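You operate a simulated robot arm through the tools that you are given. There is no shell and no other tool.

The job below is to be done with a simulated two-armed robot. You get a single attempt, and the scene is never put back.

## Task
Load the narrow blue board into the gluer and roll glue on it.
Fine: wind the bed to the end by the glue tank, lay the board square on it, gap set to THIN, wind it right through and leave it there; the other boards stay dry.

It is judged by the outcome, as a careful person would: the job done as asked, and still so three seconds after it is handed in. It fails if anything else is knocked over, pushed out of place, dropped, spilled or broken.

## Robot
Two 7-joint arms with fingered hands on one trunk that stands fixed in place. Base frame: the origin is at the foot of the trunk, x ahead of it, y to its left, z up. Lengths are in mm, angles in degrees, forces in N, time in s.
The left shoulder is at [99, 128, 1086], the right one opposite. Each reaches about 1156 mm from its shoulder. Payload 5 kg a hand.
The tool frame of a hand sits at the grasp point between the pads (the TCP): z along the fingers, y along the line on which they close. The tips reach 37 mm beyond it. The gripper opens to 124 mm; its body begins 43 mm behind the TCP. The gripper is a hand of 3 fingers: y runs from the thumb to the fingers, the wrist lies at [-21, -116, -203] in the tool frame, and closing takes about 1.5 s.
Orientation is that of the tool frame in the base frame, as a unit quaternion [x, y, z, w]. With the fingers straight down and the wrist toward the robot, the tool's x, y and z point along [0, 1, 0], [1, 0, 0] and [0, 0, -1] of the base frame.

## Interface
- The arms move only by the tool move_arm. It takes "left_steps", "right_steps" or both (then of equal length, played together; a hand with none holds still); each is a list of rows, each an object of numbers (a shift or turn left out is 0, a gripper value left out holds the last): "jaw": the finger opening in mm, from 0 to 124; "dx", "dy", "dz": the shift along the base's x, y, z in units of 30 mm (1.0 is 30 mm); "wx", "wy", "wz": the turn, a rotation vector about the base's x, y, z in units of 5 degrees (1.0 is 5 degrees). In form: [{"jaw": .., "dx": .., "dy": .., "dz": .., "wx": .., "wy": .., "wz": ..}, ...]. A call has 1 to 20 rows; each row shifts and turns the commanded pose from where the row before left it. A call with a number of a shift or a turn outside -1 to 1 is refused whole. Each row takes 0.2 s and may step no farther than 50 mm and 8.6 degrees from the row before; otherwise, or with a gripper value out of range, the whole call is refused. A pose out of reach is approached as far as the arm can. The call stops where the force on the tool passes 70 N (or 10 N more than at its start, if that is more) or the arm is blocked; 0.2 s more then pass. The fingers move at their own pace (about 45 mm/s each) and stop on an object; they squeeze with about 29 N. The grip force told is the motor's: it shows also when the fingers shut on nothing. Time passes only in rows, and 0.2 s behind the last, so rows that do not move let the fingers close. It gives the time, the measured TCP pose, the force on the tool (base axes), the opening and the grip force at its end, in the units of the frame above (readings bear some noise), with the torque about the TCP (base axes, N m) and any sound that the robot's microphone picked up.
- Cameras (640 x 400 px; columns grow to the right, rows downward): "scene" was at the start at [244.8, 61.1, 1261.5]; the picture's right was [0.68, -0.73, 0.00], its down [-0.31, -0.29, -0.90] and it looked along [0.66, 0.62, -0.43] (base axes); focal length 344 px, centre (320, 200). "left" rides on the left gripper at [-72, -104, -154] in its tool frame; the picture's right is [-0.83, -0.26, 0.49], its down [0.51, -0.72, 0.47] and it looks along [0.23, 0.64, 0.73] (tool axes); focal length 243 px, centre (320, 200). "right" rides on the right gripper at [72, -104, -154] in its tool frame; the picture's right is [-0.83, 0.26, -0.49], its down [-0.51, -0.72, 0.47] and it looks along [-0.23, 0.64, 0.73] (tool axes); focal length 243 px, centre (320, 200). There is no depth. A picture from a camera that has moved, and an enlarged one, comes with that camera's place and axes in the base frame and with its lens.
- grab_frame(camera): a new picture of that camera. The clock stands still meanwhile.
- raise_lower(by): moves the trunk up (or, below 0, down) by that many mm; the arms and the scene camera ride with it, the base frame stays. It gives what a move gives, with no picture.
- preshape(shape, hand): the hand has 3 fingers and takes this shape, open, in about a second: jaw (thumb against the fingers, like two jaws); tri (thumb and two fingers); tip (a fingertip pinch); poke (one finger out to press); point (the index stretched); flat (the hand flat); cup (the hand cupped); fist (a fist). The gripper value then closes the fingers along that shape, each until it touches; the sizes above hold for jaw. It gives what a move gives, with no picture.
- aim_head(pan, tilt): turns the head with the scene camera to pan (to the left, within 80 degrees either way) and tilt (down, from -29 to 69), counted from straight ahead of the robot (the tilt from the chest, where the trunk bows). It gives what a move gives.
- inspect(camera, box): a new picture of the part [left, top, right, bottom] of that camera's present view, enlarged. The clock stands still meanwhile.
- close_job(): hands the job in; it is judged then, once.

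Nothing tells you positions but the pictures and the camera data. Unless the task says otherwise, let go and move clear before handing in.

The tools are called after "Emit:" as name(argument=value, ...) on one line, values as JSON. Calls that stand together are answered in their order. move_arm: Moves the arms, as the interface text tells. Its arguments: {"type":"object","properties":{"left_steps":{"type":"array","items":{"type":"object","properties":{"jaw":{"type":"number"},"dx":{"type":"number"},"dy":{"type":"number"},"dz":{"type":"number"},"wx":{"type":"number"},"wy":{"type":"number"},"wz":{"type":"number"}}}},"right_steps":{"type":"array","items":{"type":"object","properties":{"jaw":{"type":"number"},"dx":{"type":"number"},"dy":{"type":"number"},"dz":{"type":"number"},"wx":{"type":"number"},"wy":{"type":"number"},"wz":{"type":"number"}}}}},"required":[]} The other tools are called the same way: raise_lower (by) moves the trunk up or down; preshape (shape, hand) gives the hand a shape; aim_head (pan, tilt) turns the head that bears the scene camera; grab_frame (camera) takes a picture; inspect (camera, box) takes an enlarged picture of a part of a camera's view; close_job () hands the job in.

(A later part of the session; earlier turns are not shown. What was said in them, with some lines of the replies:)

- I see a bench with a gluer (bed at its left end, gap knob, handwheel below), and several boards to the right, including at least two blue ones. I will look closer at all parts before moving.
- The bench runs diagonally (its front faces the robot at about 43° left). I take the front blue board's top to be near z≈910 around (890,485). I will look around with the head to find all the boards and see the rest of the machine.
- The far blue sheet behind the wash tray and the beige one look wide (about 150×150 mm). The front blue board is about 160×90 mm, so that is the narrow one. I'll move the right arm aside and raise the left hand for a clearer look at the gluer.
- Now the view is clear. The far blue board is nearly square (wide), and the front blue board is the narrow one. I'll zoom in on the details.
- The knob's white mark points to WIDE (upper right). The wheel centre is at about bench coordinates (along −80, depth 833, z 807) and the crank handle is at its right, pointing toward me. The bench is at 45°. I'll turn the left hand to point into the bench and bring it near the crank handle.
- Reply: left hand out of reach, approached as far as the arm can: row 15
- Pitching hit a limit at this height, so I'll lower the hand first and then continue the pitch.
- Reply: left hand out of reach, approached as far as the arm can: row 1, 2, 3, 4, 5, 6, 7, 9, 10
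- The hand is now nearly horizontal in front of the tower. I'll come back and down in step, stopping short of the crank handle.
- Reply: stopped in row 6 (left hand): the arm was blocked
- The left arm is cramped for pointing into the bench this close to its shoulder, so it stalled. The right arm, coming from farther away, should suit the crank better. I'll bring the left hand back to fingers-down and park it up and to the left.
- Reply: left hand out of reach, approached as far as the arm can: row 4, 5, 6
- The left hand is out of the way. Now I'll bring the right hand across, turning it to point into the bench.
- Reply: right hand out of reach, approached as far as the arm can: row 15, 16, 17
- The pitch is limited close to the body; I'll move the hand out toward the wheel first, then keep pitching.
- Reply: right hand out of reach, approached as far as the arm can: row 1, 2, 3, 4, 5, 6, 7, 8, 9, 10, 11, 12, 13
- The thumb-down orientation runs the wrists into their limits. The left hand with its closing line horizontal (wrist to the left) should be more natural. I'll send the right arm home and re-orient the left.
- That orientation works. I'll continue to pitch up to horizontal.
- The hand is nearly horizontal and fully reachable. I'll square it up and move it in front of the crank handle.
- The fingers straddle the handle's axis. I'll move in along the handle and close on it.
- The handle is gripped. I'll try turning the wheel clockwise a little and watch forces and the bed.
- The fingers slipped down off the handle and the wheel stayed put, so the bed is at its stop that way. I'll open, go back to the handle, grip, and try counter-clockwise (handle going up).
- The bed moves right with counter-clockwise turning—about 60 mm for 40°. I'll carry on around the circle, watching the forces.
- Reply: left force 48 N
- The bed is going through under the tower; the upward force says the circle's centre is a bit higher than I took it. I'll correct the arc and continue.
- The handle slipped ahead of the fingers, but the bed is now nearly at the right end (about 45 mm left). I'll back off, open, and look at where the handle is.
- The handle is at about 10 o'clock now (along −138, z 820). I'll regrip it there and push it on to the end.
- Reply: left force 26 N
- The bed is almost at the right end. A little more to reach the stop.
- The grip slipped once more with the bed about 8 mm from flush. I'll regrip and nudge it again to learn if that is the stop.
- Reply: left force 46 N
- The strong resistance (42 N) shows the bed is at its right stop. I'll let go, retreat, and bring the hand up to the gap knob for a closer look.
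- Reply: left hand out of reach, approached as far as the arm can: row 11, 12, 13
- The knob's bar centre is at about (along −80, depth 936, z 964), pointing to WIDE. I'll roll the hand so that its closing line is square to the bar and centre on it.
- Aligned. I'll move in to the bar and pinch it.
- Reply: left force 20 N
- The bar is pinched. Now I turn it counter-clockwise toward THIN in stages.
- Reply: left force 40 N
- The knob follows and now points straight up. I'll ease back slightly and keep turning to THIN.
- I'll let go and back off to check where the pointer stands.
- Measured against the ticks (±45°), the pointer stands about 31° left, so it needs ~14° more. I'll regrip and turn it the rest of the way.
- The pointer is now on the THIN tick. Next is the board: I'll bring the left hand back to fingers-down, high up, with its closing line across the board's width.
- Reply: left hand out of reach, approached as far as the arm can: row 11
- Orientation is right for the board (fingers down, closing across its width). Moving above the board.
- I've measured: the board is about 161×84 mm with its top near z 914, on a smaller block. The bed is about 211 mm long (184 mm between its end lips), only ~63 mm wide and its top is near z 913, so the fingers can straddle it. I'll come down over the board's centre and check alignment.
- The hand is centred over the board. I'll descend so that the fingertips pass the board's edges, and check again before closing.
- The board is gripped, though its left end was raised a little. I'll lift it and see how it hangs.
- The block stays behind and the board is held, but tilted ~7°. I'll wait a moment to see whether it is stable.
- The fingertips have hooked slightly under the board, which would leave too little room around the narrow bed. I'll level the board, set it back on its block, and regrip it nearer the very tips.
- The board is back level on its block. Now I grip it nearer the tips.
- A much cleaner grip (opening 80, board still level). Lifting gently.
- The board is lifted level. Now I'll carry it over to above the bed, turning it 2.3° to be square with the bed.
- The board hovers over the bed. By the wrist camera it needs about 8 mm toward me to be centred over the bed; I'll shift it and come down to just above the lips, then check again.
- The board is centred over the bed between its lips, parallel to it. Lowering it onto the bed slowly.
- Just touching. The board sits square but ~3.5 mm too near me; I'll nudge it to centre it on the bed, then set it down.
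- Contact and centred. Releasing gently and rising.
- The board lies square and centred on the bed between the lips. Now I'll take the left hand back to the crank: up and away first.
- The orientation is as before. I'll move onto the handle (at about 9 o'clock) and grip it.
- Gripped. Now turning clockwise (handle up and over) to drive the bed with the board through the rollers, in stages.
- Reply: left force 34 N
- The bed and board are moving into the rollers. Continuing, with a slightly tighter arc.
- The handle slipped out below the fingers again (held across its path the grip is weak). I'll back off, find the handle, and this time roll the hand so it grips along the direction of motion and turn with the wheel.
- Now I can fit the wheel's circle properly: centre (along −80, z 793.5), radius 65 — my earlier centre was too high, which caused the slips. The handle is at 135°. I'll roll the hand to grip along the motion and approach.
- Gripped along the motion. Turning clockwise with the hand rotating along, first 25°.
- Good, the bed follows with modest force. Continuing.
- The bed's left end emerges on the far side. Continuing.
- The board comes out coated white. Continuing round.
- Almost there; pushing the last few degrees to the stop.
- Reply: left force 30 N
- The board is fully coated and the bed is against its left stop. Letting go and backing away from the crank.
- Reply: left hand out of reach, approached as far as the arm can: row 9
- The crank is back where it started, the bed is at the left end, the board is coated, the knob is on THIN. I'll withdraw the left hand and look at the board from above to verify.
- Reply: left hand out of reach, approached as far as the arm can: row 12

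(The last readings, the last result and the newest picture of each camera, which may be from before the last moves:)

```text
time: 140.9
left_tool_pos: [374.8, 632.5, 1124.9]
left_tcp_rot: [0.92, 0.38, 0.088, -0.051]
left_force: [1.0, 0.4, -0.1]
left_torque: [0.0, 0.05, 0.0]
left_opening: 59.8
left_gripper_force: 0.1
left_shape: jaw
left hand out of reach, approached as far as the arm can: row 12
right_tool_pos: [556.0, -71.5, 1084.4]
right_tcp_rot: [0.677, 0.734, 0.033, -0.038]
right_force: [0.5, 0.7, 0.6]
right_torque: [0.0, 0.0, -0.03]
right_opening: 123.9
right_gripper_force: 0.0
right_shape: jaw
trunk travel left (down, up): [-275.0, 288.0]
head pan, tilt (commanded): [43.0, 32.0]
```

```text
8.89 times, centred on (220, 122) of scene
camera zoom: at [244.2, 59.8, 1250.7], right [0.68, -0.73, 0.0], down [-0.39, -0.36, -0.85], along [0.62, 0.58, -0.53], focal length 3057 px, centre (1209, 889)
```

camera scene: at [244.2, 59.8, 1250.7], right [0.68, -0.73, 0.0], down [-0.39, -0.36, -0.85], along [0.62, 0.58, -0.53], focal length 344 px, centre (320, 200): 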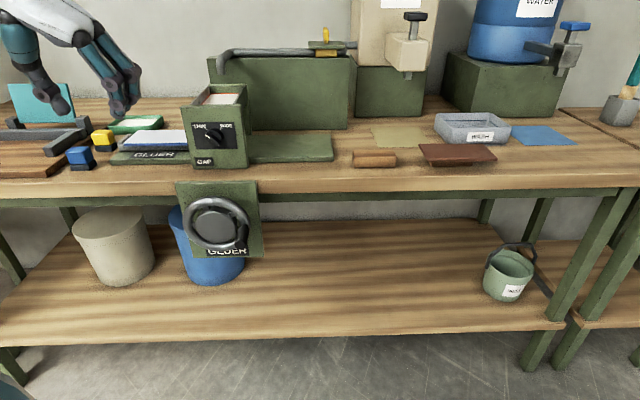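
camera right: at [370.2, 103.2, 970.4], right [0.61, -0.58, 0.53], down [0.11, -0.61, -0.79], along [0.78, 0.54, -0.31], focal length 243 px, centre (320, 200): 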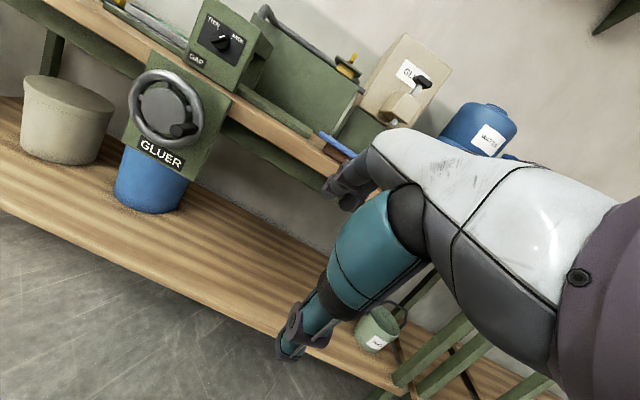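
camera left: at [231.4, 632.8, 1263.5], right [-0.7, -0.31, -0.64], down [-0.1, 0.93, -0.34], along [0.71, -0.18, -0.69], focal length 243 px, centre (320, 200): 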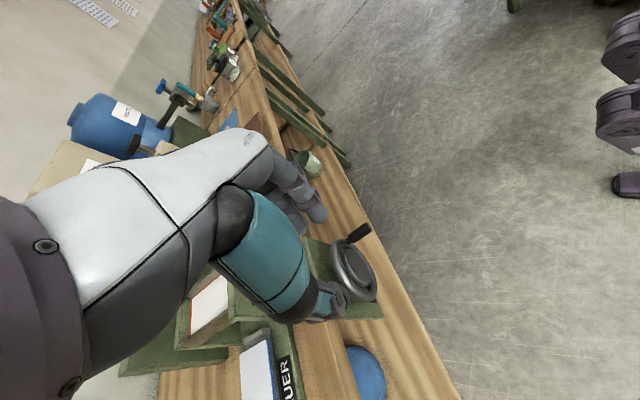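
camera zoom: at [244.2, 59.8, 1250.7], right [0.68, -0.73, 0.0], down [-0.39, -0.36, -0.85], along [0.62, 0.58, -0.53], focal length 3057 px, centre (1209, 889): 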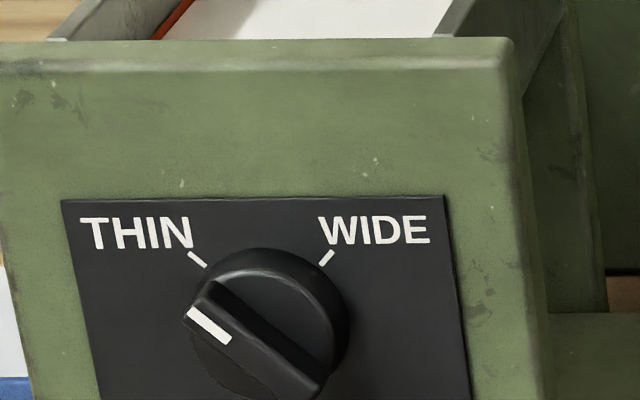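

Everything checks: the blue board is evenly coated and sits square on the bed at the far left end, gap on THIN, brown and other items untouched. I'll move the hand a little farther off and take one last look before handing in.

Emit:
move_arm(left_steps=[{"dx": -0.5, "dz": 0.5}, {"dx": -0.5, "dz": 0.5}, {"dx": -0.5, "dz": 0.5}, {}, {}, {}])

Emit:
grab_frame(camera="scene")

```text
time: 142.3
left_tool_pos: [328.7, 631.9, 1170.3]
left_tcp_rot: [0.919, 0.381, 0.09, -0.05]
left_force: [0.3, -0.8, 0.5]
left_torque: [0.04, 0.01, -0.01]
left_opening: 59.9
left_gripper_force: 0.1
left_shape: jaw
right_tool_pos: [555.9, -71.1, 1085.1]
right_tcp_rot: [0.677, 0.734, 0.034, -0.039]
right_force: [0.4, -0.2, -0.2]
right_torque: [0.04, 0.0, 0.0]
right_opening: 124.3
right_gripper_force: 0.0
right_shape: jaw
trunk travel left (down, up): [-275.0, 288.0]
head pan, tilt (commanded): [43.0, 32.0]
```

```text
taken
camera scene: at [243.2, 59.3, 1251.0], right [0.68, -0.73, 0.0], down [-0.39, -0.36, -0.85], along [0.62, 0.58, -0.53], focal length 344 px, centre (320, 200)
```

scene: 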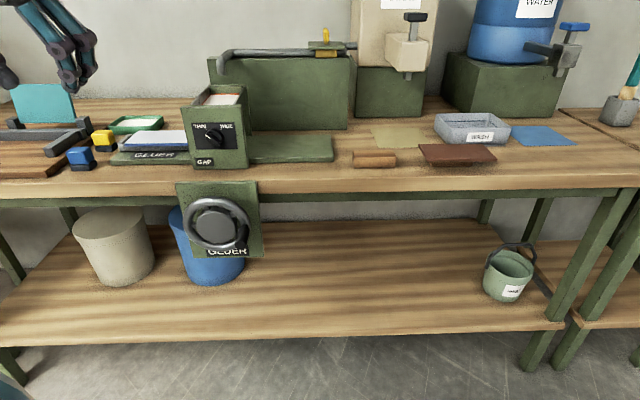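

The coated board rests on the bed at the far left end, the gap is on THIN, the hands are clear, and the other things stand where they were. I'm handing the job in.

Emit:
close_job()

```text
The job is handed in.
```

I put the narrow blue board through the gluer and handed the job in. The cameras show it coated white across the top and resting on the bed at the far left end.

- **Bed:** I wound it to the glue-tank end, and after loading I wound it right through to the left stop and left it there.
- **Board:** it lies square on the bed between the end lips. I set it back on its block and regripped it once before placing it.
- **Gap:** the knob is on the THIN mark, by my measurement within about 3° of it.
- **Other boards:** I didn't touch the brown board, the beige one or the wider blue one, and they look dry and in place.

My grip slipped off the crank handle a few times while winding. The last pictures show nothing else knocked over, moved or spilled. Both hands are clear of the bench.
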